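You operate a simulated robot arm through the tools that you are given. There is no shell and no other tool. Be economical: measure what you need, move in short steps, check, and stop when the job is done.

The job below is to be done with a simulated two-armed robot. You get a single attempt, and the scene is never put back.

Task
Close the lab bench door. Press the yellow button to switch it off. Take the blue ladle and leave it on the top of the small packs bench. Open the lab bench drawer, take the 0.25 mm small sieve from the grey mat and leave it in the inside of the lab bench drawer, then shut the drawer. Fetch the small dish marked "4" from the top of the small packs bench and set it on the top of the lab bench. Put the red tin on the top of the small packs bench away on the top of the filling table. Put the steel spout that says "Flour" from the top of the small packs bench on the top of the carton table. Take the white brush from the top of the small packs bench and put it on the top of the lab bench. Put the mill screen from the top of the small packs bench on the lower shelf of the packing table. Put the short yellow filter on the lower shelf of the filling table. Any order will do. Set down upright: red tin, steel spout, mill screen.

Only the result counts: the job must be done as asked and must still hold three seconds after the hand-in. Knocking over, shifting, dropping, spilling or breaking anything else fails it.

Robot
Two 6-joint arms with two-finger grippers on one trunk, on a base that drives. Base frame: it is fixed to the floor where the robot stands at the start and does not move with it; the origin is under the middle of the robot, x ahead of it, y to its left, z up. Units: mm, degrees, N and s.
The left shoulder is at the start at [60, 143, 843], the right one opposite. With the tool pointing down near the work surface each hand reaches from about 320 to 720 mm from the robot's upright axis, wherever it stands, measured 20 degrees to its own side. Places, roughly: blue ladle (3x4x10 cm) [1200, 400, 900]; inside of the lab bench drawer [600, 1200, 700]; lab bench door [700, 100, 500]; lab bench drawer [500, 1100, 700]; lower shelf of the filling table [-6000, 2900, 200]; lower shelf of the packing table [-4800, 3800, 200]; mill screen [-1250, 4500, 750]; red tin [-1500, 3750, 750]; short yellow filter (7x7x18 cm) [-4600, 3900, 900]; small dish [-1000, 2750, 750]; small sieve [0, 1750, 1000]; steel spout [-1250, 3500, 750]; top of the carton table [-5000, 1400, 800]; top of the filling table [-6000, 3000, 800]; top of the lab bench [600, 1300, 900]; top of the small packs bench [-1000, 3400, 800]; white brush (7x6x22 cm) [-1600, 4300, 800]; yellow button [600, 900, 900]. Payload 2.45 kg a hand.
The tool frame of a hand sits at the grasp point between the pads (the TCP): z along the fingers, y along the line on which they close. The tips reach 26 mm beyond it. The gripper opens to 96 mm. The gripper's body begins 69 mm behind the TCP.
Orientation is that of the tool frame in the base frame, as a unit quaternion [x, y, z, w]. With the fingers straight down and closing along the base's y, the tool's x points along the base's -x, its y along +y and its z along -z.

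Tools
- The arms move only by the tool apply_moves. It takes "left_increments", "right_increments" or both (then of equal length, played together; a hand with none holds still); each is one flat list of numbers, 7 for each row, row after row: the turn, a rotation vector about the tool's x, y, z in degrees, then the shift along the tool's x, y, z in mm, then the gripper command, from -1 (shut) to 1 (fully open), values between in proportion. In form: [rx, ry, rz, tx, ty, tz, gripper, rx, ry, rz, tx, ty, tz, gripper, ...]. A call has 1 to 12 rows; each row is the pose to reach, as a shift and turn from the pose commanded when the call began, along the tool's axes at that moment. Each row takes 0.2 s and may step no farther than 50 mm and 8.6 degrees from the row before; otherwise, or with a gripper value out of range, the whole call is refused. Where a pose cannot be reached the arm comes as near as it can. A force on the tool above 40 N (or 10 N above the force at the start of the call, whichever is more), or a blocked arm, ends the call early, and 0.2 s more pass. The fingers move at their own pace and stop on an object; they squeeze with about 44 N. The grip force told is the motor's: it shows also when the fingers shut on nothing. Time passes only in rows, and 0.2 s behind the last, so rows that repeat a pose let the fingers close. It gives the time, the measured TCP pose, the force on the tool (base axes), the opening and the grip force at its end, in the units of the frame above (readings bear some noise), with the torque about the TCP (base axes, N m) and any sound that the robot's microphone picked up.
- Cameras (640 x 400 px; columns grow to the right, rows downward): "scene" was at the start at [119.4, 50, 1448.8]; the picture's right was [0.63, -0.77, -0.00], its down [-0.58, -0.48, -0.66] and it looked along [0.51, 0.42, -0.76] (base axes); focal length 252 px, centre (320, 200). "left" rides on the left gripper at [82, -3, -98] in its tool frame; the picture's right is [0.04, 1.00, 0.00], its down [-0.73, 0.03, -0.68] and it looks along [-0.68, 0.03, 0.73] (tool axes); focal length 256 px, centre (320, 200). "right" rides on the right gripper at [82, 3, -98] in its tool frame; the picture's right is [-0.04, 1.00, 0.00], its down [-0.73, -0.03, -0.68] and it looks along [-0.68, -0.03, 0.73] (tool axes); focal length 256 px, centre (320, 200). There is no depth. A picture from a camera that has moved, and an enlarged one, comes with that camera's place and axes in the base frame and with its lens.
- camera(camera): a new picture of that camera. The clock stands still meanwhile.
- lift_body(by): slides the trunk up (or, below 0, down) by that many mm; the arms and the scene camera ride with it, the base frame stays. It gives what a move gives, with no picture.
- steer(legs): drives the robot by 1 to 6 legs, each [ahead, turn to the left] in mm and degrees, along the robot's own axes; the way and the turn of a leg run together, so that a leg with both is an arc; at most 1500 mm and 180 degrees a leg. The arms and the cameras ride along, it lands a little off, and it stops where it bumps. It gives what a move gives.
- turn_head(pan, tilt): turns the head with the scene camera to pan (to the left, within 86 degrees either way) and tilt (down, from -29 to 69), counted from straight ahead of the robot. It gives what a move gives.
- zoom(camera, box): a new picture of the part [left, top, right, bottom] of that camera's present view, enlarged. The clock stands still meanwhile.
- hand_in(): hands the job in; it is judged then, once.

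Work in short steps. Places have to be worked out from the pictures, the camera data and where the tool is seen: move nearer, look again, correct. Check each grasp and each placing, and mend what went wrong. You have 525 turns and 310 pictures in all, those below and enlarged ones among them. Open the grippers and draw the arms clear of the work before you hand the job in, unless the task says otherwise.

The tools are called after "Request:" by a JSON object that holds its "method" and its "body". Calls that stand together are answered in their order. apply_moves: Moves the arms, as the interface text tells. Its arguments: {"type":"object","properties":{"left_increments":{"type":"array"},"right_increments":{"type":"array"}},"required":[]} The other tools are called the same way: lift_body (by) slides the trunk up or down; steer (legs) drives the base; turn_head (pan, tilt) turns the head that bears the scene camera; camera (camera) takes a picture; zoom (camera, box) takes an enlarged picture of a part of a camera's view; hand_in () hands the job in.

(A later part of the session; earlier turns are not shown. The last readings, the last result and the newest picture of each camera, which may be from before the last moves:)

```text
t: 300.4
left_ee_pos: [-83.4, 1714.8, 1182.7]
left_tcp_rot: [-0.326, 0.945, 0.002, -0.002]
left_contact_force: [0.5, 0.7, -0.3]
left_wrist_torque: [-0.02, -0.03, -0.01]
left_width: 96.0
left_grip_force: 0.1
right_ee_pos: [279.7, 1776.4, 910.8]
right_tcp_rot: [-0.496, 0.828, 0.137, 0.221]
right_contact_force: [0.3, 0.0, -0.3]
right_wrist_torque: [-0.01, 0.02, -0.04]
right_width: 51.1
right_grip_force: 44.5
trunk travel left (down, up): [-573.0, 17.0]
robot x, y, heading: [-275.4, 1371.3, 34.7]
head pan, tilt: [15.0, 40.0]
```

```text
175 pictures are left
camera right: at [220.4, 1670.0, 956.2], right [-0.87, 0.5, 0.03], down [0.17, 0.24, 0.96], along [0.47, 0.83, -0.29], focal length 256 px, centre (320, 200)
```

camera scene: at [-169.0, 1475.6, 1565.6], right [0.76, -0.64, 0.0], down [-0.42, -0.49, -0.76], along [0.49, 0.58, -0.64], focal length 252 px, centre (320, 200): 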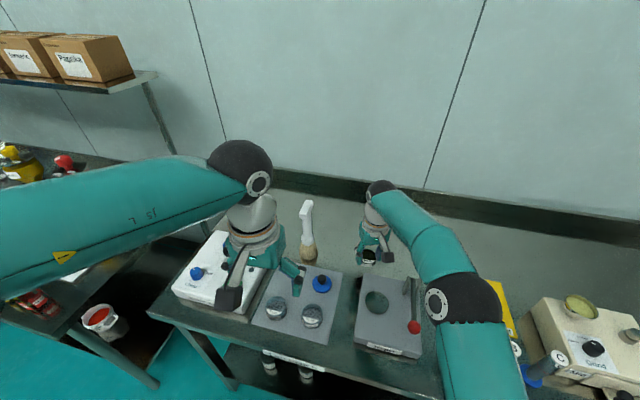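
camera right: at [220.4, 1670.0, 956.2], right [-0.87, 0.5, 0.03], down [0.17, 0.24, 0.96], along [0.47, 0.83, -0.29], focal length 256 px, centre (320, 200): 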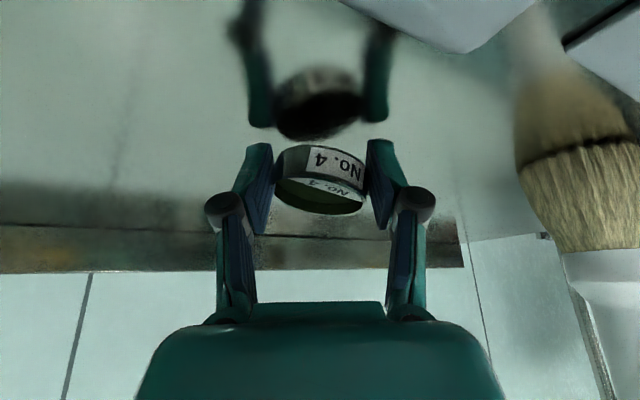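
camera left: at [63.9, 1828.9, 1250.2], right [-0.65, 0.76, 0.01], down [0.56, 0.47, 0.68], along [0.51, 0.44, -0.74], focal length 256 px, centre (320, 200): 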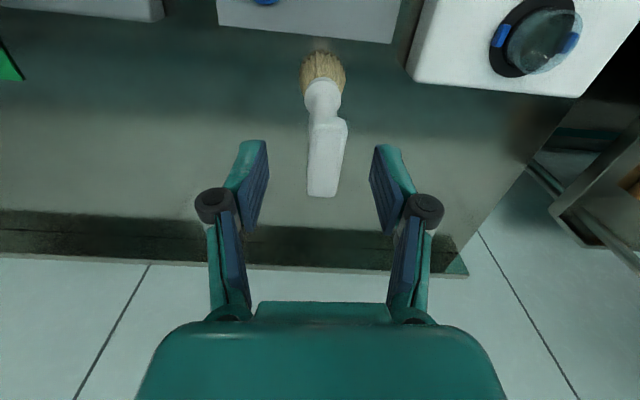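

Request:
{"method": "apply_moves", "body": {"right_increments": [0, 0, 0, 1, 0, 1.7, -0.5]}}

Request:
{"method": "apply_moves", "body": {"right_increments": [0, 0, 0, 0.6, 0, 1, -0.5]}}

Request:
{"method": "camera", "body": {"camera": "right"}}

```text
t: 300.9
left_ee_pos: [-83.8, 1714.8, 1183.1]
left_tcp_rot: [-0.326, 0.945, 0.002, -0.002]
left_contact_force: [-0.2, -1.1, -0.1]
left_wrist_torque: [0.01, 0.01, -0.03]
left_width: 95.9
left_grip_force: 0.0
right_ee_pos: [280.1, 1775.9, 909.3]
right_tcp_rot: [-0.497, 0.828, 0.137, 0.221]
right_contact_force: [0.3, -0.4, -1.4]
right_wrist_torque: [-0.03, 0.0, -0.02]
right_width: 50.8
right_grip_force: 45.0
trunk travel left (down, up): [-573.0, 17.0]
robot x, y, heading: [-271.6, 1372.0, 34.7]
head pan, tilt: [15.0, 40.0]
```

```text
t: 301.2
left_ee_pos: [-84.2, 1714.7, 1182.0]
left_tcp_rot: [-0.326, 0.945, 0.002, -0.003]
left_contact_force: [0.0, 0.6, -0.1]
left_wrist_torque: [0.01, 0.03, 0.02]
left_width: 96.2
left_grip_force: 0.0
right_ee_pos: [279.9, 1776.2, 909.1]
right_tcp_rot: [-0.497, 0.828, 0.137, 0.221]
right_contact_force: [-0.4, -0.6, -0.7]
right_wrist_torque: [-0.03, -0.02, -0.02]
right_width: 50.9
right_grip_force: 44.2
trunk travel left (down, up): [-573.0, 17.0]
robot x, y, heading: [-271.6, 1371.6, 34.6]
head pan, tilt: [15.0, 40.0]
```

```text
174 pictures are left
camera right: at [220.2, 1670.0, 953.4], right [-0.87, 0.5, 0.03], down [0.17, 0.24, 0.96], along [0.47, 0.83, -0.29], focal length 256 px, centre (320, 200)
```

right: 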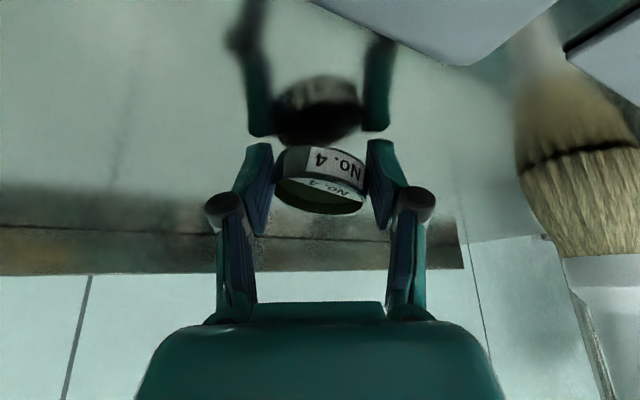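

Request:
{"method": "apply_moves", "body": {"right_increments": [0, 0, 0, 0.7, 0, 1.2, -0.5]}}

Request:
{"method": "apply_moves", "body": {"right_increments": [0, 0, 0, 0.7, 0, 1.2, -0.5]}}

Request:
{"method": "zoom", "body": {"camera": "right", "box": [240, 80, 400, 230]}}

```text
t: 301.6
left_ee_pos: [-84.1, 1715.1, 1182.3]
left_tcp_rot: [-0.326, 0.945, 0.003, -0.002]
left_contact_force: [0.1, 0.2, -0.2]
left_wrist_torque: [-0.04, 0.01, 0.0]
left_width: 96.0
left_grip_force: 0.1
right_ee_pos: [279.6, 1775.3, 907.7]
right_tcp_rot: [-0.498, 0.827, 0.138, 0.221]
right_contact_force: [-0.6, 1.2, 0.3]
right_wrist_torque: [-0.01, -0.01, -0.01]
right_width: 50.9
right_grip_force: 43.7
trunk travel left (down, up): [-573.0, 17.0]
robot x, y, heading: [-278.6, 1376.3, 34.7]
head pan, tilt: [15.0, 40.0]
```

```text
t: 302.1
left_ee_pos: [-85.3, 1715.2, 1183.4]
left_tcp_rot: [-0.327, 0.945, 0.002, -0.002]
left_contact_force: [-0.2, -0.4, 0.1]
left_wrist_torque: [0.03, -0.02, 0.0]
left_width: 96.0
left_grip_force: 0.0
right_ee_pos: [279.2, 1775.5, 908.3]
right_tcp_rot: [-0.498, 0.827, 0.137, 0.223]
right_contact_force: [-2.1, -1.1, 4.1]
right_wrist_torque: [-0.11, -0.14, -0.03]
right_width: 51.3
right_grip_force: 44.0
trunk travel left (down, up): [-573.0, 17.0]
robot x, y, heading: [-272.3, 1378.7, 34.9]
head pan, tilt: [15.0, 40.0]
```

```text
2.67 times, centred on (320, 155) of right
camera zoom: at [220.0, 1669.9, 951.5], right [-0.87, 0.5, 0.03], down [0.17, 0.24, 0.96], along [0.47, 0.83, -0.29], focal length 683 px, centre (320, 320)
```

zoom: 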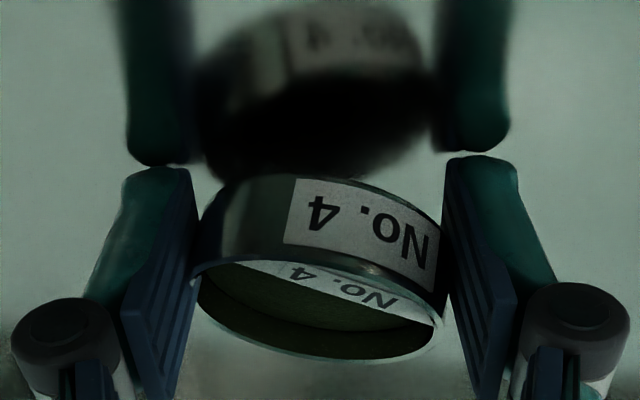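

Contact is made; the remaining tilt is small. Release gently and lift straight up.

Request:
{"method": "apply_moves", "body": {"right_increments": [0, 0, 0, 0, 0, 0, 0.15, 0, 0, 0, 0, 0, 0, 0.3, 0, 0, 0, 0, 0, 0, 0.5, 0, 0, 0, -10, 0, -17.3, 0.6, 0, 0, 0, -25, 0, -43, 0.6, 0, 0, 0, -45, 0, -78, 0.6, 0, 0, 0, -65, 0, -112, 0.6]}}

Request:
{"method": "camera", "body": {"camera": "right"}}

Request:
{"method": "zoom", "body": {"camera": "scene", "box": [260, 180, 440, 360]}}

```text
t: 303.6
left_ee_pos: [-85.1, 1715.1, 1181.9]
left_tcp_rot: [-0.327, 0.945, 0.002, -0.002]
left_contact_force: [-0.6, 0.2, -0.6]
left_wrist_torque: [0.01, -0.03, 0.02]
left_width: 96.1
left_grip_force: 0.0
right_ee_pos: [278.8, 1774.9, 1036.5]
right_tcp_rot: [-0.497, 0.828, 0.137, 0.222]
right_contact_force: [0.2, 0.3, -0.1]
right_wrist_torque: [0.01, 0.0, -0.01]
right_width: 76.6
right_grip_force: 0.1
trunk travel left (down, up): [-573.0, 17.0]
robot x, y, heading: [-271.7, 1369.0, 34.8]
head pan, tilt: [15.0, 40.0]
```

```text
172 pictures are left
camera right: at [220.6, 1669.0, 1082.1], right [-0.87, 0.5, 0.03], down [0.17, 0.24, 0.96], along [0.47, 0.83, -0.29], focal length 256 px, centre (320, 200)
```

right: 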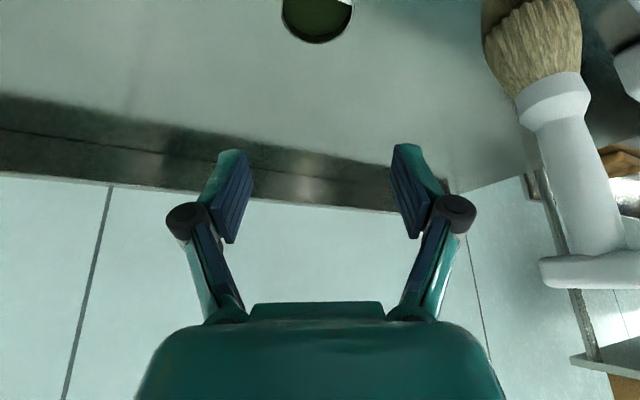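

```text
2.22 times, centred on (350, 270) of scene
camera zoom: at [-170.5, 1474.3, 1565.7], right [0.76, -0.64, 0.0], down [-0.41, -0.49, -0.77], along [0.49, 0.59, -0.64], focal length 560 px, centre (253, 44)
```

zoom: 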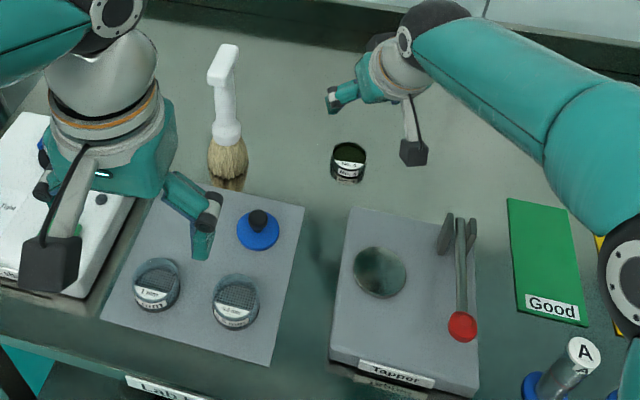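

Dish sits upright. Restore the right hand to its standard pose and retract.

Request:
{"method": "apply_moves", "body": {"right_increments": [0, 6, 0, -20, 0, -35, 0.6, 0, 12, 0, -40, 0, -69, 0.6, 0, 18, 0, -20, 0, -94, 0.6, 0, 24, 0, 10, 0, -115, 0.6, 0, 30, 0, 45, 0, -135, 0.6, 0, 30, 0, 85, 0, -158, 0.6, 0, 30, 0, 125, 0, -180, 0.6, 0, 30, 0, 165, 0, -203, 0.6]}}

Request:
{"method": "apply_moves", "body": {"right_increments": [0, 0, 6, 30, -15, 0, 0.6, 0, 0, 12, 60, -30, 0, 0.6, 0, 0, 18, 90, -45, 0, 0.6, 0, 0, 24, 100, -60, 0, 0.6, 0, 0, 30, 110, -75, 0, 0.6]}}

Request:
{"method": "camera", "body": {"camera": "scene"}}

```text
t: 305.4
left_ee_pos: [-84.7, 1714.4, 1183.3]
left_tcp_rot: [-0.327, 0.945, 0.003, -0.001]
left_contact_force: [0.2, -0.5, -0.3]
left_wrist_torque: [0.03, -0.02, -0.05]
left_width: 96.0
left_grip_force: 0.0
right_ee_pos: [166.5, 1556.1, 1129.5]
right_tcp_rot: [-0.516, 0.857, 0.005, 0.001]
right_contact_force: [-0.3, -0.1, -0.6]
right_wrist_torque: [-0.01, -0.04, 0.04]
right_width: 76.8
right_grip_force: 0.0
right hand out of reach, approached as far as the arm can: row 2, 3
trunk travel left (down, up): [-573.0, 17.0]
robot x, y, heading: [-274.2, 1374.1, 35.0]
head pan, tilt: [15.0, 40.0]
```

```text
t: 306.6
left_ee_pos: [-82.8, 1714.0, 1182.4]
left_tcp_rot: [-0.326, 0.945, 0.002, -0.003]
left_contact_force: [-1.0, 0.0, 0.0]
left_wrist_torque: [0.03, 0.01, 0.01]
left_width: 96.0
left_grip_force: 0.0
right_ee_pos: [181.4, 1425.0, 1127.6]
right_tcp_rot: [-0.276, 0.961, 0.004, -0.002]
right_contact_force: [0.3, -0.9, -0.7]
right_wrist_torque: [0.02, 0.0, 0.03]
right_width: 76.7
right_grip_force: 0.2
trunk travel left (down, up): [-573.0, 17.0]
robot x, y, heading: [-274.1, 1376.1, 34.7]
head pan, tilt: [15.0, 40.0]
```

```text
170 pictures are left
camera scene: at [-170.4, 1473.3, 1565.8], right [0.76, -0.64, 0.0], down [-0.41, -0.49, -0.77], along [0.49, 0.59, -0.64], focal length 252 px, centre (320, 200)
```

scene: 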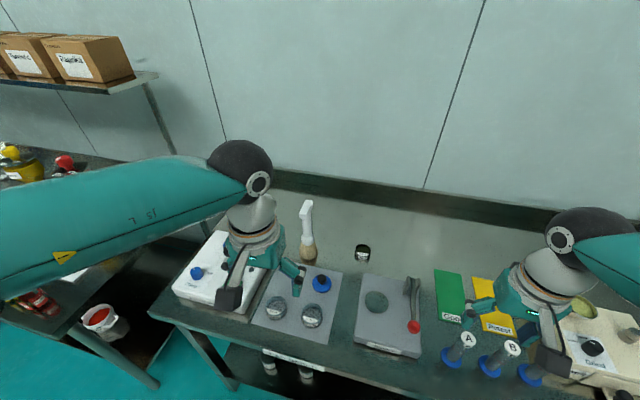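

Both items done on the lab bench. Back off and drive again to the small packs bench for the tin, spout and mill screen.

Request:
{"method": "steer", "body": {"legs": [[-450, 0]]}}

Request:
{"method": "steer", "body": {"legs": [[0, 50]]}}

Request:
{"method": "steer", "body": {"legs": [[0, 41]]}}

Request:
{"method": "steer", "body": {"legs": [[1300, 0], [1100, 0]]}}

Request:
{"method": "steer", "body": {"legs": [[0, -50]]}}

Request:
{"method": "steer", "body": {"legs": [[0, -39]]}}

Request:
{"method": "turn_head", "body": {"pan": 0, "tilt": 38}}

Request:
{"method": "camera", "body": {"camera": "scene"}}

```text
t: 309.4
left_ee_pos: [-455.0, 1455.1, 1183.0]
left_tcp_rot: [-0.321, 0.947, 0.003, -0.003]
left_contact_force: [0.3, 0.3, 0.4]
left_wrist_torque: [-0.04, -0.02, 0.0]
left_width: 96.1
left_grip_force: 0.1
right_ee_pos: [-192.8, 1162.8, 1127.8]
right_tcp_rot: [-0.271, 0.963, 0.004, -0.001]
right_contact_force: [0.6, 0.9, 0.1]
right_wrist_torque: [-0.01, -0.03, 0.0]
right_width: 76.9
right_grip_force: 0.1
trunk travel left (down, up): [-573.0, 17.0]
robot x, y, heading: [-643.7, 1116.9, 34.1]
head pan, tilt: [15.0, 40.0]
```

```text
t: 312.4
left_ee_pos: [-783.3, 1483.4, 1183.2]
left_tcp_rot: [-0.692, 0.722, 0.0, -0.003]
left_contact_force: [-0.2, -0.5, 0.2]
left_wrist_torque: [-0.03, 0.0, 0.01]
left_width: 96.1
left_grip_force: 0.1
right_ee_pos: [-390.4, 1495.7, 1128.0]
right_tcp_rot: [-0.652, 0.758, 0.003, -0.003]
right_contact_force: [-0.2, 0.1, 0.1]
right_wrist_torque: [-0.02, 0.03, 0.0]
right_width: 76.6
right_grip_force: 0.0
trunk travel left (down, up): [-573.0, 17.0]
robot x, y, heading: [-621.7, 1115.8, 84.1]
head pan, tilt: [15.0, 40.0]
```

```text
t: 314.9
left_ee_pos: [-988.1, 1280.6, 1183.5]
left_tcp_rot: [0.903, -0.429, 0.001, 0.003]
left_contact_force: [0.0, 0.5, 0.2]
left_wrist_torque: [0.01, 0.05, -0.04]
left_width: 96.1
left_grip_force: 0.2
right_ee_pos: [-704.4, 1551.4, 1129.1]
right_tcp_rot: [0.88, -0.476, -0.002, 0.003]
right_contact_force: [-0.4, 0.3, -0.3]
right_wrist_torque: [-0.01, -0.01, 0.0]
right_width: 76.8
right_grip_force: 0.0
trunk travel left (down, up): [-573.0, 17.0]
robot x, y, heading: [-597.0, 1130.6, 125.5]
head pan, tilt: [15.0, 40.0]
```

```text
t: 326.9
left_ee_pos: [-2357.8, 3275.4, 1184.5]
left_tcp_rot: [0.898, -0.439, 0.001, 0.003]
left_contact_force: [-0.3, -0.1, 0.1]
left_wrist_torque: [-0.04, 0.0, 0.01]
left_width: 96.0
left_grip_force: 0.0
right_ee_pos: [-2066.7, 3540.4, 1129.8]
right_tcp_rot: [0.874, -0.487, -0.002, 0.003]
right_contact_force: [-0.5, 0.0, -0.7]
right_wrist_torque: [-0.01, -0.05, 0.0]
right_width: 76.9
right_grip_force: 0.1
trunk travel left (down, up): [-573.0, 17.0]
robot x, y, heading: [-1976.2, 3113.1, 123.9]
head pan, tilt: [15.0, 40.0]
```

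```text
t: 329.9
left_ee_pos: [-2099.4, 3510.9, 1184.3]
left_tcp_rot: [-0.63, 0.776, 0.0, -0.002]
left_contact_force: [-0.5, -0.4, 0.0]
left_wrist_torque: [0.0, 0.03, -0.01]
left_width: 96.1
left_grip_force: 0.0
right_ee_pos: [-1710.3, 3460.3, 1129.6]
right_tcp_rot: [-0.589, 0.808, 0.003, -0.002]
right_contact_force: [-0.2, 0.2, -0.9]
right_wrist_torque: [-0.01, 0.01, 0.02]
right_width: 77.1
right_grip_force: 0.0
trunk travel left (down, up): [-573.0, 17.0]
robot x, y, heading: [-2002.0, 3123.8, 74.9]
head pan, tilt: [15.0, 40.0]
```

```text
t: 332.3
left_ee_pos: [-1832.5, 3486.0, 1185.5]
left_tcp_rot: [-0.335, 0.942, 0.002, -0.002]
left_contact_force: [-0.1, 0.5, 0.1]
left_wrist_torque: [0.01, 0.03, 0.0]
left_width: 95.8
left_grip_force: 0.1
right_ee_pos: [-1562.0, 3202.6, 1128.6]
right_tcp_rot: [-0.287, 0.958, 0.005, -0.001]
right_contact_force: [0.2, -0.1, -0.1]
right_wrist_torque: [0.01, 0.0, -0.01]
right_width: 76.9
right_grip_force: 0.1
trunk travel left (down, up): [-573.0, 17.0]
robot x, y, heading: [-2011.7, 3141.1, 36.1]
head pan, tilt: [15.0, 40.0]
```

```text
t: 333.1
left_ee_pos: [-1834.4, 3488.9, 1186.1]
left_tcp_rot: [-0.338, 0.941, 0.002, -0.003]
left_contact_force: [-0.8, -0.5, -0.9]
left_wrist_torque: [-0.02, -0.03, 0.0]
left_width: 96.1
left_grip_force: 0.0
right_ee_pos: [-1563.4, 3204.0, 1131.5]
right_tcp_rot: [-0.287, 0.958, 0.004, -0.001]
right_contact_force: [0.1, 0.4, 0.3]
right_wrist_torque: [-0.05, -0.01, 0.01]
right_width: 76.7
right_grip_force: 0.0
trunk travel left (down, up): [-573.0, 17.0]
robot x, y, heading: [-2011.1, 3142.5, 36.2]
head pan, tilt: [0.0, 38.0]
```

```text
169 pictures are left
camera scene: at [-1896.9, 3228.8, 1568.8], right [0.59, -0.81, 0.0], down [-0.5, -0.36, -0.79], along [0.64, 0.46, -0.62], focal length 252 px, centre (320, 200)
```

scene: 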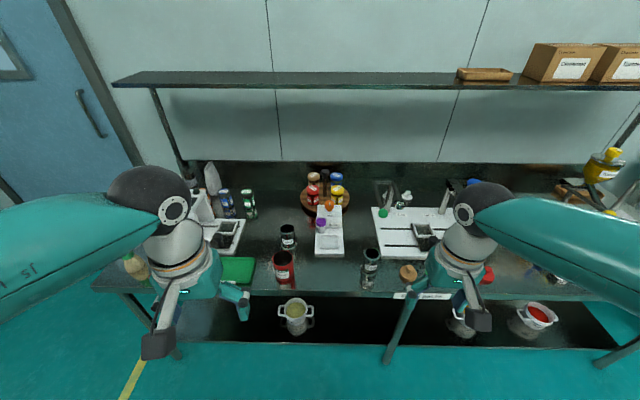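

Request:
{"method": "zoom", "body": {"camera": "scene", "box": [255, 160, 420, 300]}}

Request:
{"method": "zoom", "body": {"camera": "scene", "box": [180, 150, 290, 260]}}

```text
2.86 times, centred on (338, 230) of scene
camera zoom: at [-1896.9, 3228.8, 1568.8], right [0.59, -0.81, 0.0], down [-0.5, -0.36, -0.79], along [0.64, 0.46, -0.62], focal length 720 px, centre (270, 114)
```

zoom: 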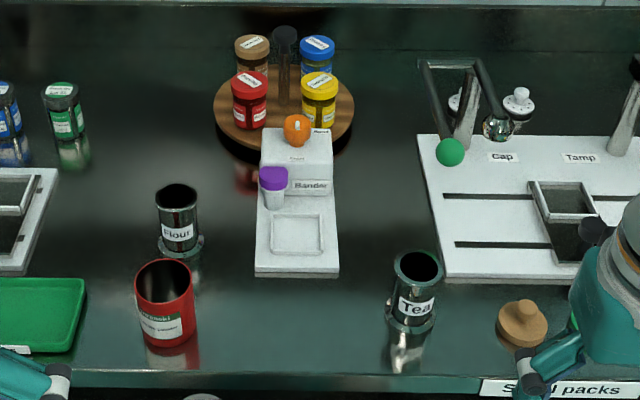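

```text
3.64 times, centred on (235, 205) of scene
camera zoom: at [-1896.9, 3228.8, 1568.8], right [0.59, -0.81, 0.0], down [-0.5, -0.36, -0.79], along [0.64, 0.46, -0.62], focal length 916 px, centre (629, 182)
```

zoom: 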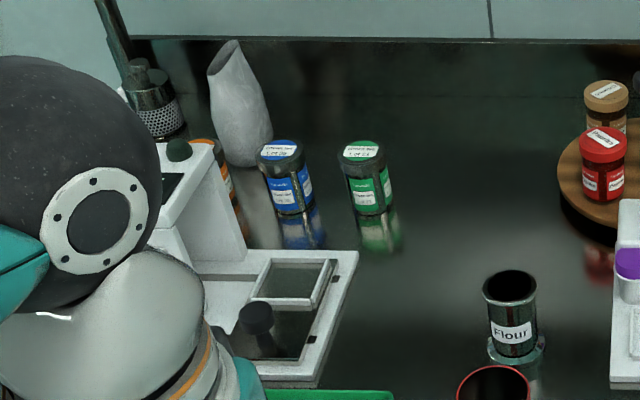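

Flour spout at about (-1394, 3751), red tin at (-1506, 3678), mill screen at the far back-left corner. First the red tin with the left hand: drive 150 mm nearer and move over it.

Request:
{"method": "steer", "body": {"legs": [[150, 0]]}}

Request:
{"method": "camera", "body": {"camera": "left"}}

```text
t: 334.4
left_ee_pos: [-1709.3, 3576.8, 1185.3]
left_tcp_rot: [-0.336, 0.942, 0.002, -0.003]
left_contact_force: [-0.1, -0.6, -0.7]
left_wrist_torque: [-0.03, 0.05, -0.03]
left_width: 96.0
left_grip_force: 0.0
right_ee_pos: [-1439.3, 3292.8, 1129.1]
right_tcp_rot: [-0.286, 0.958, 0.003, -0.002]
right_contact_force: [0.0, 0.2, 0.0]
right_wrist_torque: [-0.02, 0.07, 0.01]
right_width: 76.6
right_grip_force: 0.0
trunk travel left (down, up): [-573.0, 17.0]
robot x, y, heading: [-1893.2, 3230.6, 35.7]
head pan, tilt: [0.0, 38.0]
```

```text
166 pictures are left
camera left: at [-1769.3, 3520.4, 1283.6], right [-0.66, 0.75, 0.01], down [0.55, 0.49, 0.68], along [0.5, 0.45, -0.74], focal length 256 px, centre (320, 200)
```

left: 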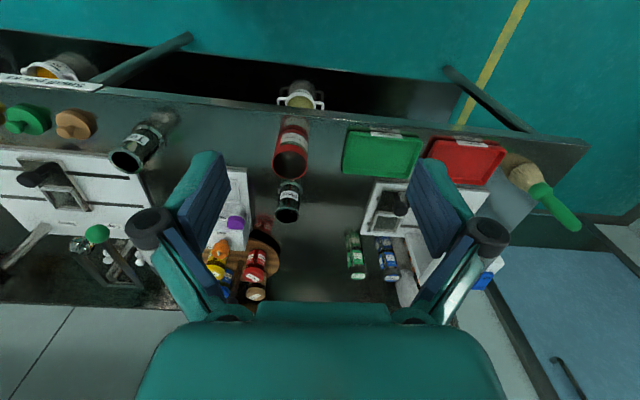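

Tin rim seen at about (-1520, 3672), ~70 mm wide. Move the open left hand above it.

Request:
{"method": "apply_moves", "body": {"left_increments": [0, 0, 0, -42, -10, 0, 1, 0, 0, 0, -84, -20, 20, 1, 0, 0, 0, -126, -30, 50, 1, 0, 0, 0, -168, -40, 85, 1, 0, 0, 0, -205, -48, 115, 1, 0, 0, 0, -205, -48, 160, 1, 0, 0, 0, -205, -48, 205, 1]}}

Request:
{"method": "camera", "body": {"camera": "left"}}

```text
refused: row 3 steps farther than a row can; nothing moved
```

```text
165 pictures are left
camera left: at [-1769.3, 3520.4, 1283.6], right [-0.66, 0.75, 0.01], down [0.55, 0.49, 0.68], along [0.5, 0.45, -0.74], focal length 256 px, centre (320, 200)
```

left: 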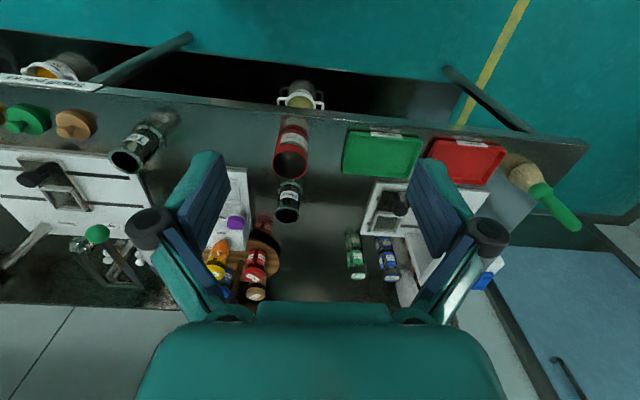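

Steps were too long; smaller ones.

Request:
{"method": "apply_moves", "body": {"left_increments": [0, 0, 0, -40, -9, 0, 1, 0, 0, 0, -78, -18, 20, 1, 0, 0, 0, -115, -27, 45, 1, 0, 0, 0, -150, -36, 73, 1, 0, 0, 0, -183, -44, 103, 1, 0, 0, 0, -205, -48, 140, 1, 0, 0, 0, -205, -48, 175, 1, 0, 0, 0, -205, -48, 205, 1]}}

Request:
{"method": "camera", "body": {"camera": "left"}}

```text
t: 336.2
left_ee_pos: [-1522.4, 3668.2, 980.1]
left_tcp_rot: [-0.337, 0.942, 0.002, -0.004]
left_contact_force: [0.7, 0.4, 0.2]
left_wrist_torque: [0.0, 0.02, -0.01]
left_width: 96.0
left_grip_force: 0.0
right_ee_pos: [-1439.5, 3292.4, 1131.0]
right_tcp_rot: [-0.286, 0.958, 0.003, -0.002]
right_contact_force: [-0.6, 0.8, 0.0]
right_wrist_torque: [-0.02, 0.02, -0.06]
right_width: 77.2
right_grip_force: 0.1
trunk travel left (down, up): [-573.0, 17.0]
robot x, y, heading: [-1890.9, 3232.1, 36.0]
head pan, tilt: [0.0, 38.0]
```

```text
164 pictures are left
camera left: at [-1582.4, 3612.9, 1078.5], right [-0.66, 0.75, 0.01], down [0.55, 0.49, 0.68], along [0.5, 0.45, -0.74], focal length 256 px, centre (320, 200)
```

left: 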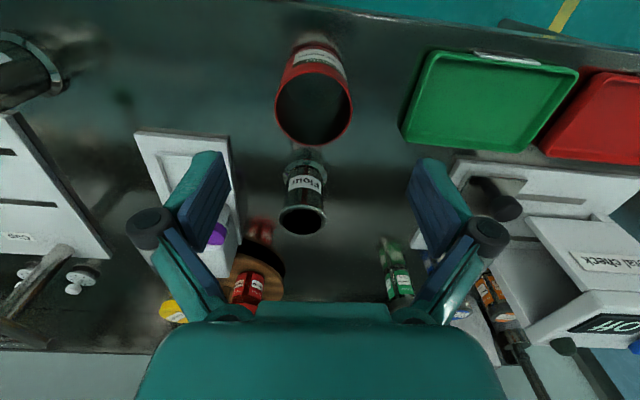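

Rim centre 9 mm further, 5 mm right. Correct and descend to z≈830.

Request:
{"method": "apply_moves", "body": {"left_increments": [0, 0, 0, -9, -5, 40, 1, 0, 0, 0, -9, -5, 60, 1]}}

Request:
{"method": "camera", "body": {"camera": "left"}}

```text
t: 336.9
left_ee_pos: [-1514.4, 3668.5, 919.8]
left_tcp_rot: [-0.337, 0.942, 0.001, -0.002]
left_contact_force: [0.1, -0.4, -0.5]
left_wrist_torque: [0.0, 0.01, 0.0]
left_width: 96.0
left_grip_force: 0.0
right_ee_pos: [-1440.3, 3290.5, 1131.1]
right_tcp_rot: [-0.287, 0.958, 0.005, -0.001]
right_contact_force: [-0.3, -0.1, 0.3]
right_wrist_torque: [0.0, -0.01, 0.04]
right_width: 76.7
right_grip_force: 0.0
trunk travel left (down, up): [-573.0, 17.0]
robot x, y, heading: [-1891.1, 3229.9, 35.9]
head pan, tilt: [0.0, 38.0]
```

```text
163 pictures are left
camera left: at [-1573.7, 3613.5, 1018.2], right [-0.66, 0.75, 0.01], down [0.55, 0.49, 0.68], along [0.5, 0.45, -0.74], focal length 256 px, centre (320, 200)
```

left: 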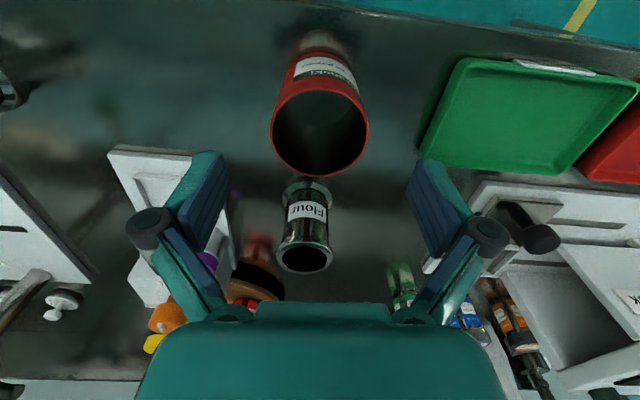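

Centred. Descend to z≈825 and grip the tin.

Request:
{"method": "apply_moves", "body": {"left_increments": [0, 0, 0, -3, 0, 35, 1, 0, 0, 0, -3, 0, 70, 1, 0, 0, 0, -3, 0, 95, 0.9, 0, 0, 0, -3, 0, 95, 0.4, 0, 0, 0, -3, 0, 95, 0, 0, 0, 0, -3, 0, 95, -0.3]}}

Request:
{"method": "camera", "body": {"camera": "left"}}

```text
t: 338.2
left_ee_pos: [-1512.3, 3671.7, 824.5]
left_tcp_rot: [-0.336, 0.942, 0.002, -0.003]
left_contact_force: [0.5, 0.1, -0.7]
left_wrist_torque: [-0.03, 0.0, 0.02]
left_width: 70.0
left_grip_force: 44.0
right_ee_pos: [-1440.2, 3290.5, 1132.0]
right_tcp_rot: [-0.286, 0.958, 0.004, -0.001]
right_contact_force: [0.2, 0.1, 0.0]
right_wrist_torque: [0.0, -0.01, -0.02]
right_width: 76.9
right_grip_force: 0.0
trunk travel left (down, up): [-573.0, 17.0]
robot x, y, heading: [-1893.1, 3231.2, 35.8]
head pan, tilt: [0.0, 38.0]
```

```text
162 pictures are left
camera left: at [-1572.5, 3616.0, 923.1], right [-0.66, 0.75, 0.01], down [0.55, 0.49, 0.68], along [0.5, 0.45, -0.74], focal length 256 px, centre (320, 200)
```

left: 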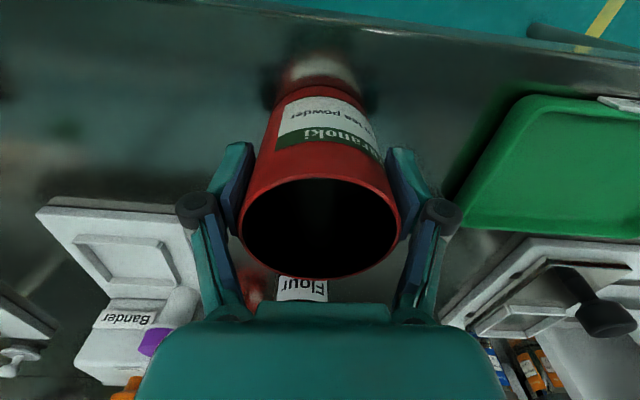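

Tin gripped (70 mm). Lift and retract.

Request:
{"method": "apply_moves", "body": {"left_increments": [0, 0, 0, 0, 0, -35, -0.5, 0, 0, 0, 0, 0, -75, -0.5, 0, 0, 0, 0, 0, -115, -0.5, 0, 0, 0, 0, 0, -155, -0.5, 0, 0, 0, 0, 0, -200, -0.5, 0, 0, 0, 10, 5, -245, -0.5, 0, 0, 0, 40, 15, -275, -0.5, 0, 0, 0, 80, 30, -290, -0.5, 0, 0, 0, 120, 45, -300, -0.5, 0, 0, 0, 160, 60, -300, -0.5, 0, 0, 0, 190, 75, -300, -0.5]}}

Request:
{"method": "camera", "body": {"camera": "scene"}}

```text
t: 340.6
left_ee_pos: [-1706.2, 3610.0, 1125.2]
left_tcp_rot: [-0.336, 0.942, 0.002, -0.003]
left_contact_force: [-0.3, 0.0, -0.6]
left_wrist_torque: [-0.01, 0.0, 0.0]
left_width: 70.0
left_grip_force: 43.8
right_ee_pos: [-1441.1, 3290.8, 1131.5]
right_tcp_rot: [-0.286, 0.958, 0.003, -0.002]
right_contact_force: [-0.5, -0.7, -0.8]
right_wrist_torque: [0.01, -0.02, 0.0]
right_width: 76.8
right_grip_force: 0.1
trunk travel left (down, up): [-573.0, 17.0]
robot x, y, heading: [-1889.0, 3232.1, 35.9]
head pan, tilt: [0.0, 38.0]
```

```text
161 pictures are left
camera scene: at [-1775.5, 3315.7, 1568.9], right [0.59, -0.81, 0.0], down [-0.5, -0.36, -0.79], along [0.64, 0.46, -0.62], focal length 252 px, centre (320, 200)
```

scene: 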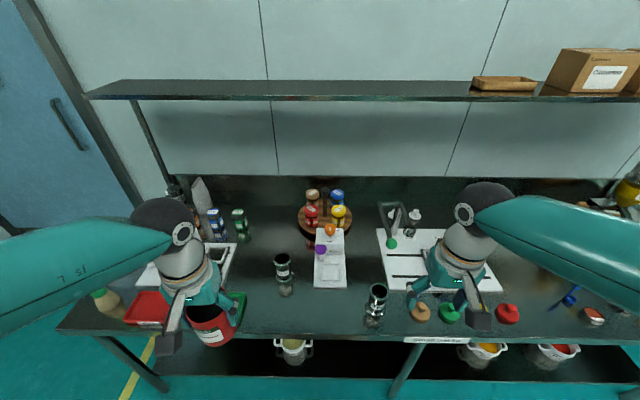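

Now the Flour spout with the right hand: shift the base left and closer.

Request:
{"method": "steer", "body": {"legs": [[0, 50], [240, 0], [0, -50]]}}

Request:
{"method": "camera", "body": {"camera": "right"}}

Request:
{"method": "camera", "body": {"camera": "scene"}}

```text
t: 347.5
left_ee_pos: [-1684.3, 3848.9, 1125.7]
left_tcp_rot: [-0.333, 0.943, 0.002, -0.003]
left_contact_force: [-0.3, -0.3, -0.4]
left_wrist_torque: [0.01, -0.01, 0.0]
left_width: 69.5
left_grip_force: 43.7
right_ee_pos: [-1423.1, 3528.1, 1131.4]
right_tcp_rot: [-0.283, 0.959, 0.004, -0.001]
right_contact_force: [0.8, 0.9, 0.0]
right_wrist_torque: [0.02, -0.03, -0.01]
right_width: 76.9
right_grip_force: 0.0
trunk travel left (down, up): [-573.0, 17.0]
robot x, y, heading: [-1883.6, 3479.6, 35.6]
head pan, tilt: [0.0, 38.0]
```

```text
160 pictures are left
camera right: at [-1492.4, 3484.7, 1230.3], right [-0.51, 0.86, 0.01], down [0.64, 0.37, 0.68], along [0.58, 0.35, -0.73], focal length 256 px, centre (320, 200)
```

right: 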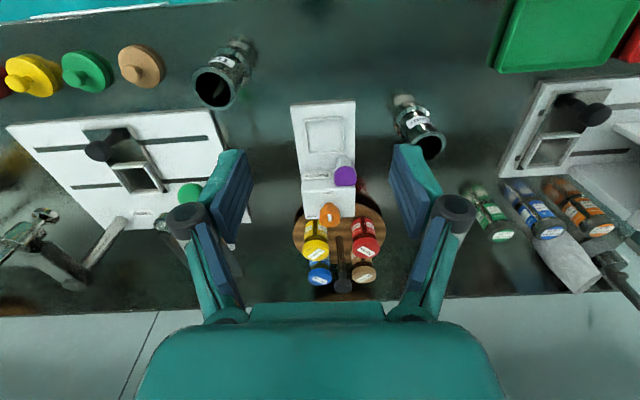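

```text
159 pictures are left
camera scene: at [-1764.3, 3566.3, 1568.7], right [0.58, -0.81, 0.0], down [-0.5, -0.36, -0.79], along [0.64, 0.46, -0.62], focal length 252 px, centre (320, 200)
```

scene: 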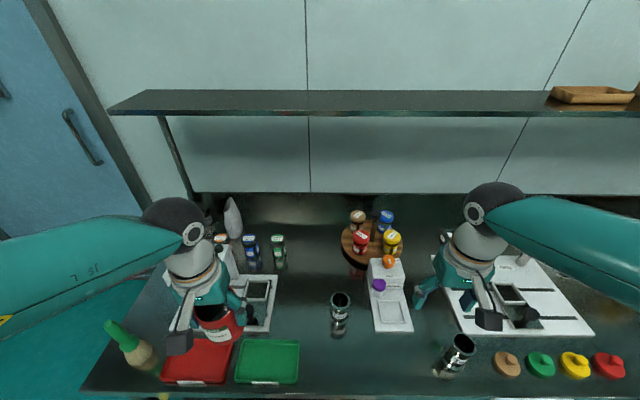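

Spout rim at (-1393, 3760). Move the right hand above it.

Request:
{"method": "apply_moves", "body": {"right_increments": [0, 0, 0, -30, 36, 0, 0.8, 0, 0, 0, -60, 72, 10, 1, 0, 0, 0, -90, 108, 20, 1, 0, 0, 0, -120, 143, 40, 1, 0, 0, 0, -148, 175, 65, 1, 0, 0, 0, -151, 179, 110, 1, 0, 0, 0, -151, 179, 150, 1]}}

Request:
{"method": "camera", "body": {"camera": "right"}}

```text
refused: row 4 steps farther than a row can; nothing moved
```

```text
158 pictures are left
camera right: at [-1492.4, 3484.7, 1230.3], right [-0.51, 0.86, 0.01], down [0.64, 0.37, 0.68], along [0.58, 0.35, -0.73], focal length 256 px, centre (320, 200)
```

right: 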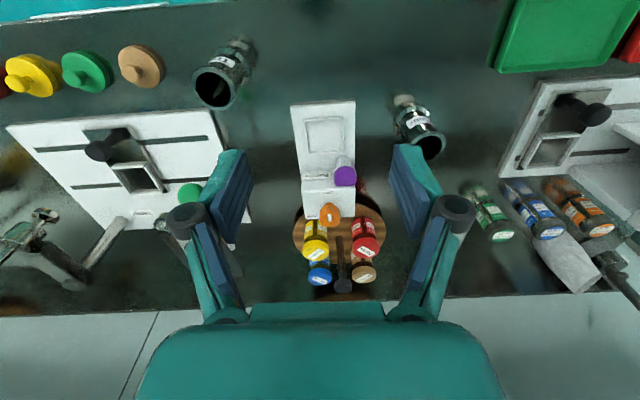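

Request:
{"method": "apply_moves", "body": {"right_increments": [0, 0, 0, -25, 30, 0, 0.8, 0, 0, 0, -50, 60, 10, 1, 0, 0, 0, -75, 90, 20, 1, 0, 0, 0, -100, 120, 35, 1, 0, 0, 0, -125, 150, 50, 1, 0, 0, 0, -148, 178, 70, 1, 0, 0, 0, -151, 179, 110, 1, 0, 0, 0, -151, 179, 150, 1]}}

Request:
{"method": "camera", "body": {"camera": "right"}}

```text
t: 349.3
left_ee_pos: [-1682.4, 3849.5, 1124.7]
left_tcp_rot: [-0.333, 0.943, 0.001, -0.004]
left_contact_force: [0.5, 0.3, -1.2]
left_wrist_torque: [-0.03, 0.04, 0.01]
left_width: 69.5
left_grip_force: 44.4
right_ee_pos: [-1395.8, 3762.4, 980.8]
right_tcp_rot: [-0.283, 0.959, 0.003, -0.001]
right_contact_force: [-0.4, -0.4, -0.5]
right_wrist_torque: [-0.02, 0.03, 0.01]
right_width: 95.9
right_grip_force: 0.1
trunk travel left (down, up): [-573.0, 17.0]
robot x, y, heading: [-1881.0, 3478.7, 35.5]
head pan, tilt: [0.0, 38.0]
```

```text
157 pictures are left
camera right: at [-1464.7, 3718.7, 1080.2], right [-0.51, 0.86, 0.01], down [0.64, 0.37, 0.68], along [0.58, 0.35, -0.73], focal length 256 px, centre (320, 200)
```

right: 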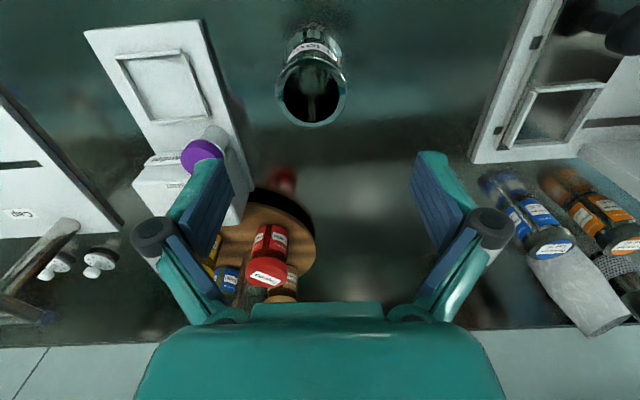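

Adjust 7 mm right, narrow to 76 mm, descend to z≈818 and grip.

Request:
{"method": "apply_moves", "body": {"right_increments": [0, 0, 0, -2, -7, 40, 0.6, 0, 0, 0, -2, -7, 80, 0.6]}}

Request:
{"method": "camera", "body": {"camera": "right"}}

```text
t: 349.9
left_ee_pos: [-1684.0, 3849.5, 1125.3]
left_tcp_rot: [-0.333, 0.943, 0.002, -0.004]
left_contact_force: [0.0, 0.1, -1.2]
left_wrist_torque: [0.01, 0.0, 0.02]
left_width: 69.4
left_grip_force: 43.9
right_ee_pos: [-1390.2, 3756.7, 902.1]
right_tcp_rot: [-0.283, 0.959, 0.004, -0.002]
right_contact_force: [0.2, 0.1, 0.6]
right_wrist_torque: [-0.02, 0.01, 0.0]
right_width: 76.6
right_grip_force: 0.1
trunk travel left (down, up): [-573.0, 17.0]
robot x, y, heading: [-1884.7, 3480.0, 35.5]
head pan, tilt: [0.0, 38.0]
```

```text
156 pictures are left
camera right: at [-1459.5, 3713.4, 1001.8], right [-0.51, 0.86, 0.01], down [0.64, 0.37, 0.68], along [0.58, 0.35, -0.73], focal length 256 px, centre (320, 200)
```

right: 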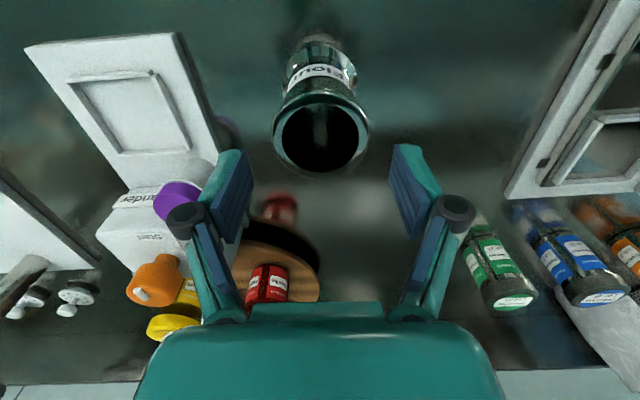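

Request:
{"method": "apply_moves", "body": {"right_increments": [0, 0, 0, 0, 0, 35, 0.8, 0, 0, 0, 0, 0, 70, 0.8, 0, 0, 0, 0, 0, 87, 0.7, 0, 0, 0, 0, 0, 87, 0.2, 0, 0, 0, 0, 0, 87, -0.2, 0, 0, 0, 0, 0, 87, -0.5]}}

Request:
{"method": "camera", "body": {"camera": "right"}}

```text
t: 351.3
left_ee_pos: [-1683.8, 3847.1, 1126.5]
left_tcp_rot: [-0.334, 0.943, 0.003, -0.001]
left_contact_force: [0.5, -1.3, -0.6]
left_wrist_torque: [0.01, 0.0, -0.01]
left_width: 69.2
left_grip_force: 44.3
right_ee_pos: [-1388.0, 3756.7, 816.3]
right_tcp_rot: [-0.284, 0.959, 0.005, -0.001]
right_contact_force: [2.9, 0.5, 3.4]
right_wrist_torque: [-0.19, -0.22, 0.07]
right_width: 55.4
right_grip_force: 43.9
trunk travel left (down, up): [-573.0, 17.0]
robot x, y, heading: [-1883.9, 3480.7, 35.4]
head pan, tilt: [0.0, 38.0]
```

```text
155 pictures are left
camera right: at [-1458.2, 3713.3, 915.0], right [-0.51, 0.86, 0.01], down [0.63, 0.37, 0.68], along [0.58, 0.35, -0.73], focal length 256 px, centre (320, 200)
```

right: 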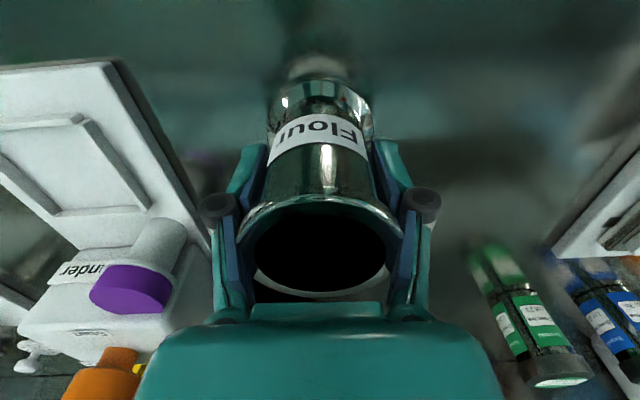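

Spout gripped below its lip. Lift and retract.

Request:
{"method": "apply_moves", "body": {"right_increments": [0, 0, 0, 0, 0, -30, -0.7, 0, 0, 0, 0, 0, -70, -0.7, 0, 0, 0, 0, 0, -110, -0.7, 0, 0, 0, 0, 0, -150, -0.7, 0, 0, 0, 0, 0, -195, -0.7, 0, 0, 0, 0, 0, -240, -0.7, 0, 0, 0, 30, -5, -270, -0.7, 0, 0, 0, 70, -15, -290, -0.7, 0, 0, 0, 110, -35, -300, -0.7, 0, 0, 0, 150, -55, -300, -0.7, 0, 0, 0, 185, -75, -300, -0.7]}}

Request:
{"method": "camera", "body": {"camera": "scene"}}

Request:
{"method": "camera", "body": {"camera": "right"}}

```text
t: 353.7
left_ee_pos: [-1684.1, 3847.2, 1126.4]
left_tcp_rot: [-0.334, 0.943, 0.004, -0.002]
left_contact_force: [-0.7, -0.8, 0.1]
left_wrist_torque: [0.05, 0.02, 0.01]
left_width: 69.4
left_grip_force: 44.3
right_ee_pos: [-1504.6, 3587.2, 1116.3]
right_tcp_rot: [-0.283, 0.959, 0.005, -0.001]
right_contact_force: [-0.7, -0.2, -2.7]
right_wrist_torque: [0.0, -0.02, -0.01]
right_width: 55.5
right_grip_force: 43.9
trunk travel left (down, up): [-573.0, 17.0]
robot x, y, heading: [-1881.7, 3480.6, 35.5]
head pan, tilt: [0.0, 38.0]
```

```text
154 pictures are left
camera scene: at [-1764.8, 3564.8, 1568.9], right [0.58, -0.81, 0.0], down [-0.5, -0.36, -0.79], along [0.64, 0.46, -0.62], focal length 252 px, centre (320, 200)
```

scene: 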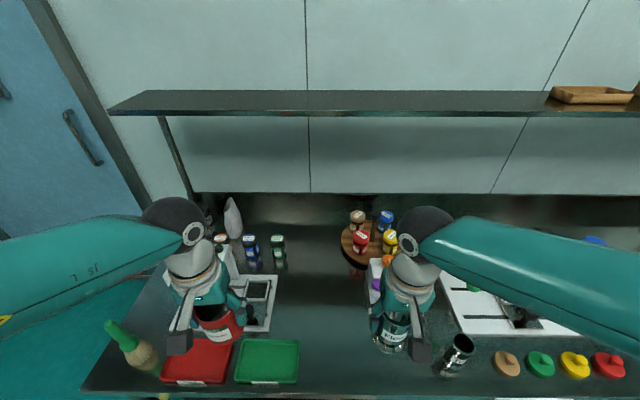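

```text
153 pictures are left
camera right: at [-1574.1, 3544.2, 1215.0], right [-0.51, 0.86, 0.01], down [0.63, 0.37, 0.68], along [0.58, 0.35, -0.73], focal length 256 px, centre (320, 200)
```

right: 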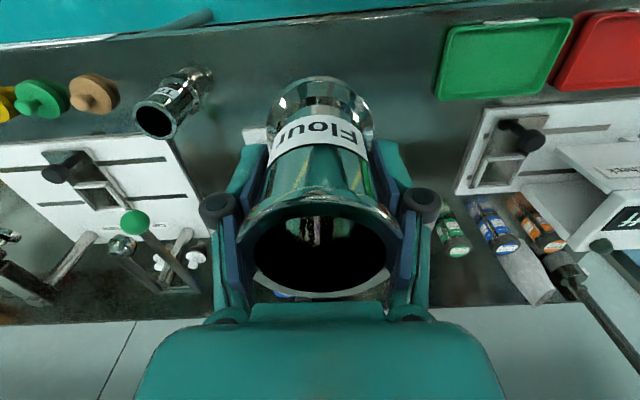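

Both held. Back off and turn toward the other side of the room to map the route.

Request:
{"method": "steer", "body": {"legs": [[-450, 0]]}}

Request:
{"method": "steer", "body": {"legs": [[0, 60]]}}

Request:
{"method": "steer", "body": {"legs": [[0, 60]]}}

Request:
{"method": "turn_head", "body": {"pan": 10, "tilt": 20}}

Request:
{"method": "camera", "body": {"camera": "scene"}}

Request:
{"method": "turn_head", "body": {"pan": 75, "tilt": 20}}

Request:
{"method": "camera", "body": {"camera": "scene"}}

```text
t: 356.5
left_ee_pos: [-2058.6, 3580.9, 1125.8]
left_tcp_rot: [-0.334, 0.943, 0.001, -0.003]
left_contact_force: [-0.5, 0.5, -0.5]
left_wrist_torque: [0.0, 0.0, 0.01]
left_width: 69.4
left_grip_force: 44.3
right_ee_pos: [-1877.2, 3321.2, 1115.8]
right_tcp_rot: [-0.284, 0.959, 0.004, -0.001]
right_contact_force: [-0.7, 0.1, -2.5]
right_wrist_torque: [-0.02, -0.04, 0.04]
right_width: 55.2
right_grip_force: 43.9
trunk travel left (down, up): [-573.0, 17.0]
robot x, y, heading: [-2253.3, 3212.2, 35.9]
head pan, tilt: [0.0, 38.0]
```

```text
t: 359.9
left_ee_pos: [-2471.7, 3572.9, 1126.1]
left_tcp_rot: [0.756, -0.654, 0.001, 0.004]
left_contact_force: [-0.5, -0.5, -0.8]
left_wrist_torque: [-0.03, -0.03, 0.02]
left_width: 69.3
left_grip_force: 43.5
right_ee_pos: [-2156.0, 3597.7, 1116.6]
right_tcp_rot: [0.722, -0.692, -0.002, 0.004]
right_contact_force: [0.1, -0.8, -3.0]
right_wrist_torque: [0.02, 0.0, 0.02]
right_width: 55.3
right_grip_force: 44.1
trunk travel left (down, up): [-573.0, 17.0]
robot x, y, heading: [-2217.8, 3217.6, 94.6]
head pan, tilt: [0.0, 38.0]
```

```text
t: 363.3
left_ee_pos: [-2652.1, 3175.6, 1126.0]
left_tcp_rot: [0.982, -0.187, 0.003, 0.003]
left_contact_force: [-0.3, -0.2, -0.6]
left_wrist_torque: [-0.02, -0.03, -0.01]
left_width: 69.0
left_grip_force: 43.8
right_ee_pos: [-2515.4, 3461.7, 1115.9]
right_tcp_rot: [0.971, -0.239, 0.0, 0.004]
right_contact_force: [0.6, 0.3, -1.6]
right_wrist_torque: [0.0, 0.0, 0.03]
right_width: 55.2
right_grip_force: 43.8
trunk travel left (down, up): [-573.0, 17.0]
robot x, y, heading: [-2199.4, 3254.5, 154.5]
head pan, tilt: [0.0, 38.0]
```

```text
t: 364.1
left_ee_pos: [-2651.1, 3179.5, 1127.3]
left_tcp_rot: [0.982, -0.188, 0.002, 0.004]
left_contact_force: [0.4, 0.6, -0.9]
left_wrist_torque: [-0.04, 0.0, 0.0]
left_width: 68.9
left_grip_force: 43.9
right_ee_pos: [-2513.2, 3463.5, 1116.7]
right_tcp_rot: [0.971, -0.24, -0.001, 0.004]
right_contact_force: [0.0, 0.8, -1.0]
right_wrist_torque: [-0.02, 0.04, -0.02]
right_width: 55.1
right_grip_force: 44.6
trunk travel left (down, up): [-573.0, 17.0]
robot x, y, heading: [-2200.3, 3255.8, 154.5]
head pan, tilt: [10.0, 20.0]
```

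```text
152 pictures are left
camera scene: at [-2346.9, 3304.0, 1597.1], right [0.27, 0.96, 0.0], down [0.33, -0.09, -0.94], along [-0.9, 0.25, -0.34], focal length 252 px, centre (320, 200)
```

scene: 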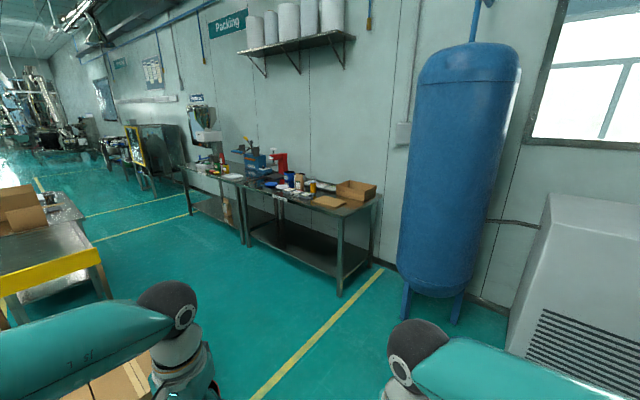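

```text
t: 365.4
left_ee_pos: [-2651.8, 3175.9, 1127.0]
left_tcp_rot: [0.982, -0.189, 0.003, 0.004]
left_contact_force: [1.0, 0.5, -0.4]
left_wrist_torque: [0.0, -0.01, -0.02]
left_width: 69.2
left_grip_force: 44.1
right_ee_pos: [-2513.6, 3461.9, 1116.6]
right_tcp_rot: [0.971, -0.24, -0.001, 0.004]
right_contact_force: [0.0, 0.8, -2.3]
right_wrist_torque: [-0.01, 0.0, -0.02]
right_width: 55.1
right_grip_force: 44.0
trunk travel left (down, up): [-573.0, 17.0]
robot x, y, heading: [-2200.9, 3251.2, 154.1]
head pan, tilt: [75.0, 20.0]
```

```text
151 pictures are left
camera scene: at [-2319.1, 3206.1, 1597.2], right [-0.76, 0.65, 0.0], down [0.22, 0.26, -0.94], along [-0.61, -0.71, -0.34], focal length 252 px, centre (320, 200)
```

scene: 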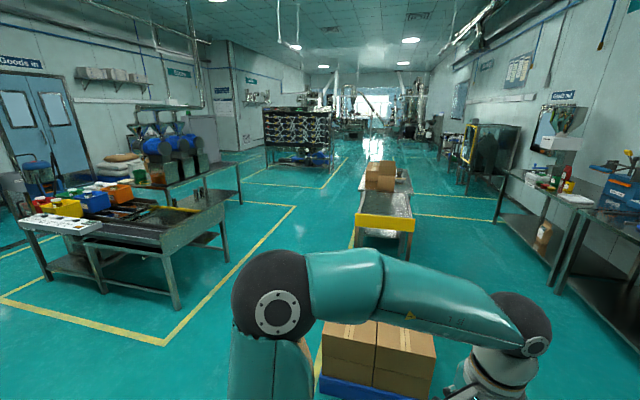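

Map: packing and filling tables stand along the far wall (front edge line v≈5607), the carton table's long side faces them across a 1.2 m aisle. I drive to the aisle's start.

Request:
{"method": "steer", "body": {"legs": [[0, -6], [1150, 0]]}}

Request:
{"method": "steer", "body": {"legs": [[0, 67]]}}

Request:
{"method": "turn_head", "body": {"pan": 0, "tilt": 25}}

Request:
{"method": "camera", "body": {"camera": "scene"}}

```text
t: 371.9
left_ee_pos: [-3628.8, 3847.0, 1126.8]
left_tcp_rot: [0.968, -0.25, 0.002, 0.004]
left_contact_force: [-0.5, 0.1, 0.2]
left_wrist_torque: [-0.02, -0.01, -0.04]
left_width: 68.9
left_grip_force: 43.6
right_ee_pos: [-3455.1, 4112.7, 1117.3]
right_tcp_rot: [0.954, -0.301, -0.001, 0.003]
right_contact_force: [0.1, -1.1, -2.1]
right_wrist_torque: [0.02, 0.01, -0.02]
right_width: 55.3
right_grip_force: 43.9
trunk travel left (down, up): [-573.0, 17.0]
robot x, y, heading: [-3172.9, 3862.0, 147.1]
head pan, tilt: [75.0, 20.0]
```

```text
t: 375.6
left_ee_pos: [-3348.3, 3436.2, 1126.8]
left_tcp_rot: [0.95, 0.312, 0.002, 0.0]
left_contact_force: [1.0, -0.5, -1.0]
left_wrist_torque: [0.06, 0.04, 0.04]
left_width: 68.7
left_grip_force: 44.1
right_ee_pos: [-3520.1, 3704.0, 1118.8]
right_tcp_rot: [0.965, 0.261, 0.001, 0.003]
right_contact_force: [0.1, -0.7, -1.7]
right_wrist_torque: [0.07, 0.04, 0.01]
right_width: 54.9
right_grip_force: 44.5
trunk travel left (down, up): [-573.0, 17.0]
robot x, y, heading: [-3195.8, 3895.4, -147.5]
head pan, tilt: [75.0, 20.0]
stopped in leg 1: the robot was blocked; the commanded pose is now the measured one
```

```text
t: 377.1
left_ee_pos: [-3350.5, 3439.8, 1128.2]
left_tcp_rot: [0.95, 0.312, 0.004, 0.001]
left_contact_force: [-0.4, -1.1, -1.0]
left_wrist_torque: [0.0, 0.0, -0.02]
left_width: 68.9
left_grip_force: 44.3
right_ee_pos: [-3521.5, 3707.3, 1119.6]
right_tcp_rot: [0.965, 0.261, 0.001, 0.004]
right_contact_force: [0.1, 0.9, -2.9]
right_wrist_torque: [0.0, -0.03, 0.01]
right_width: 55.3
right_grip_force: 44.0
trunk travel left (down, up): [-573.0, 17.0]
robot x, y, heading: [-3195.2, 3893.6, -147.7]
head pan, tilt: [0.0, 25.0]
```

```text
150 pictures are left
camera scene: at [-3329.4, 3814.3, 1589.0], right [-0.53, 0.84, 0.0], down [0.36, 0.23, -0.91], along [-0.77, -0.48, -0.42], focal length 252 px, centre (320, 200)
```

scene: 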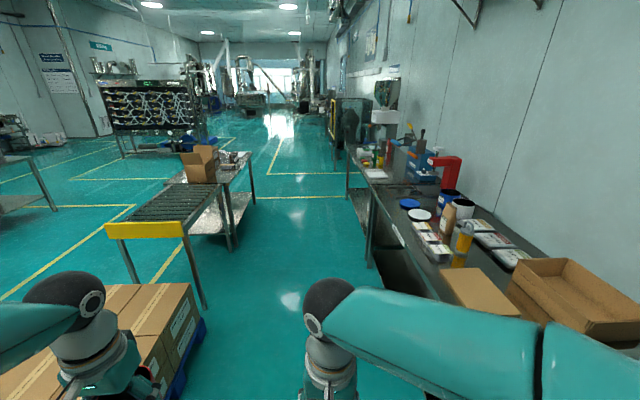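

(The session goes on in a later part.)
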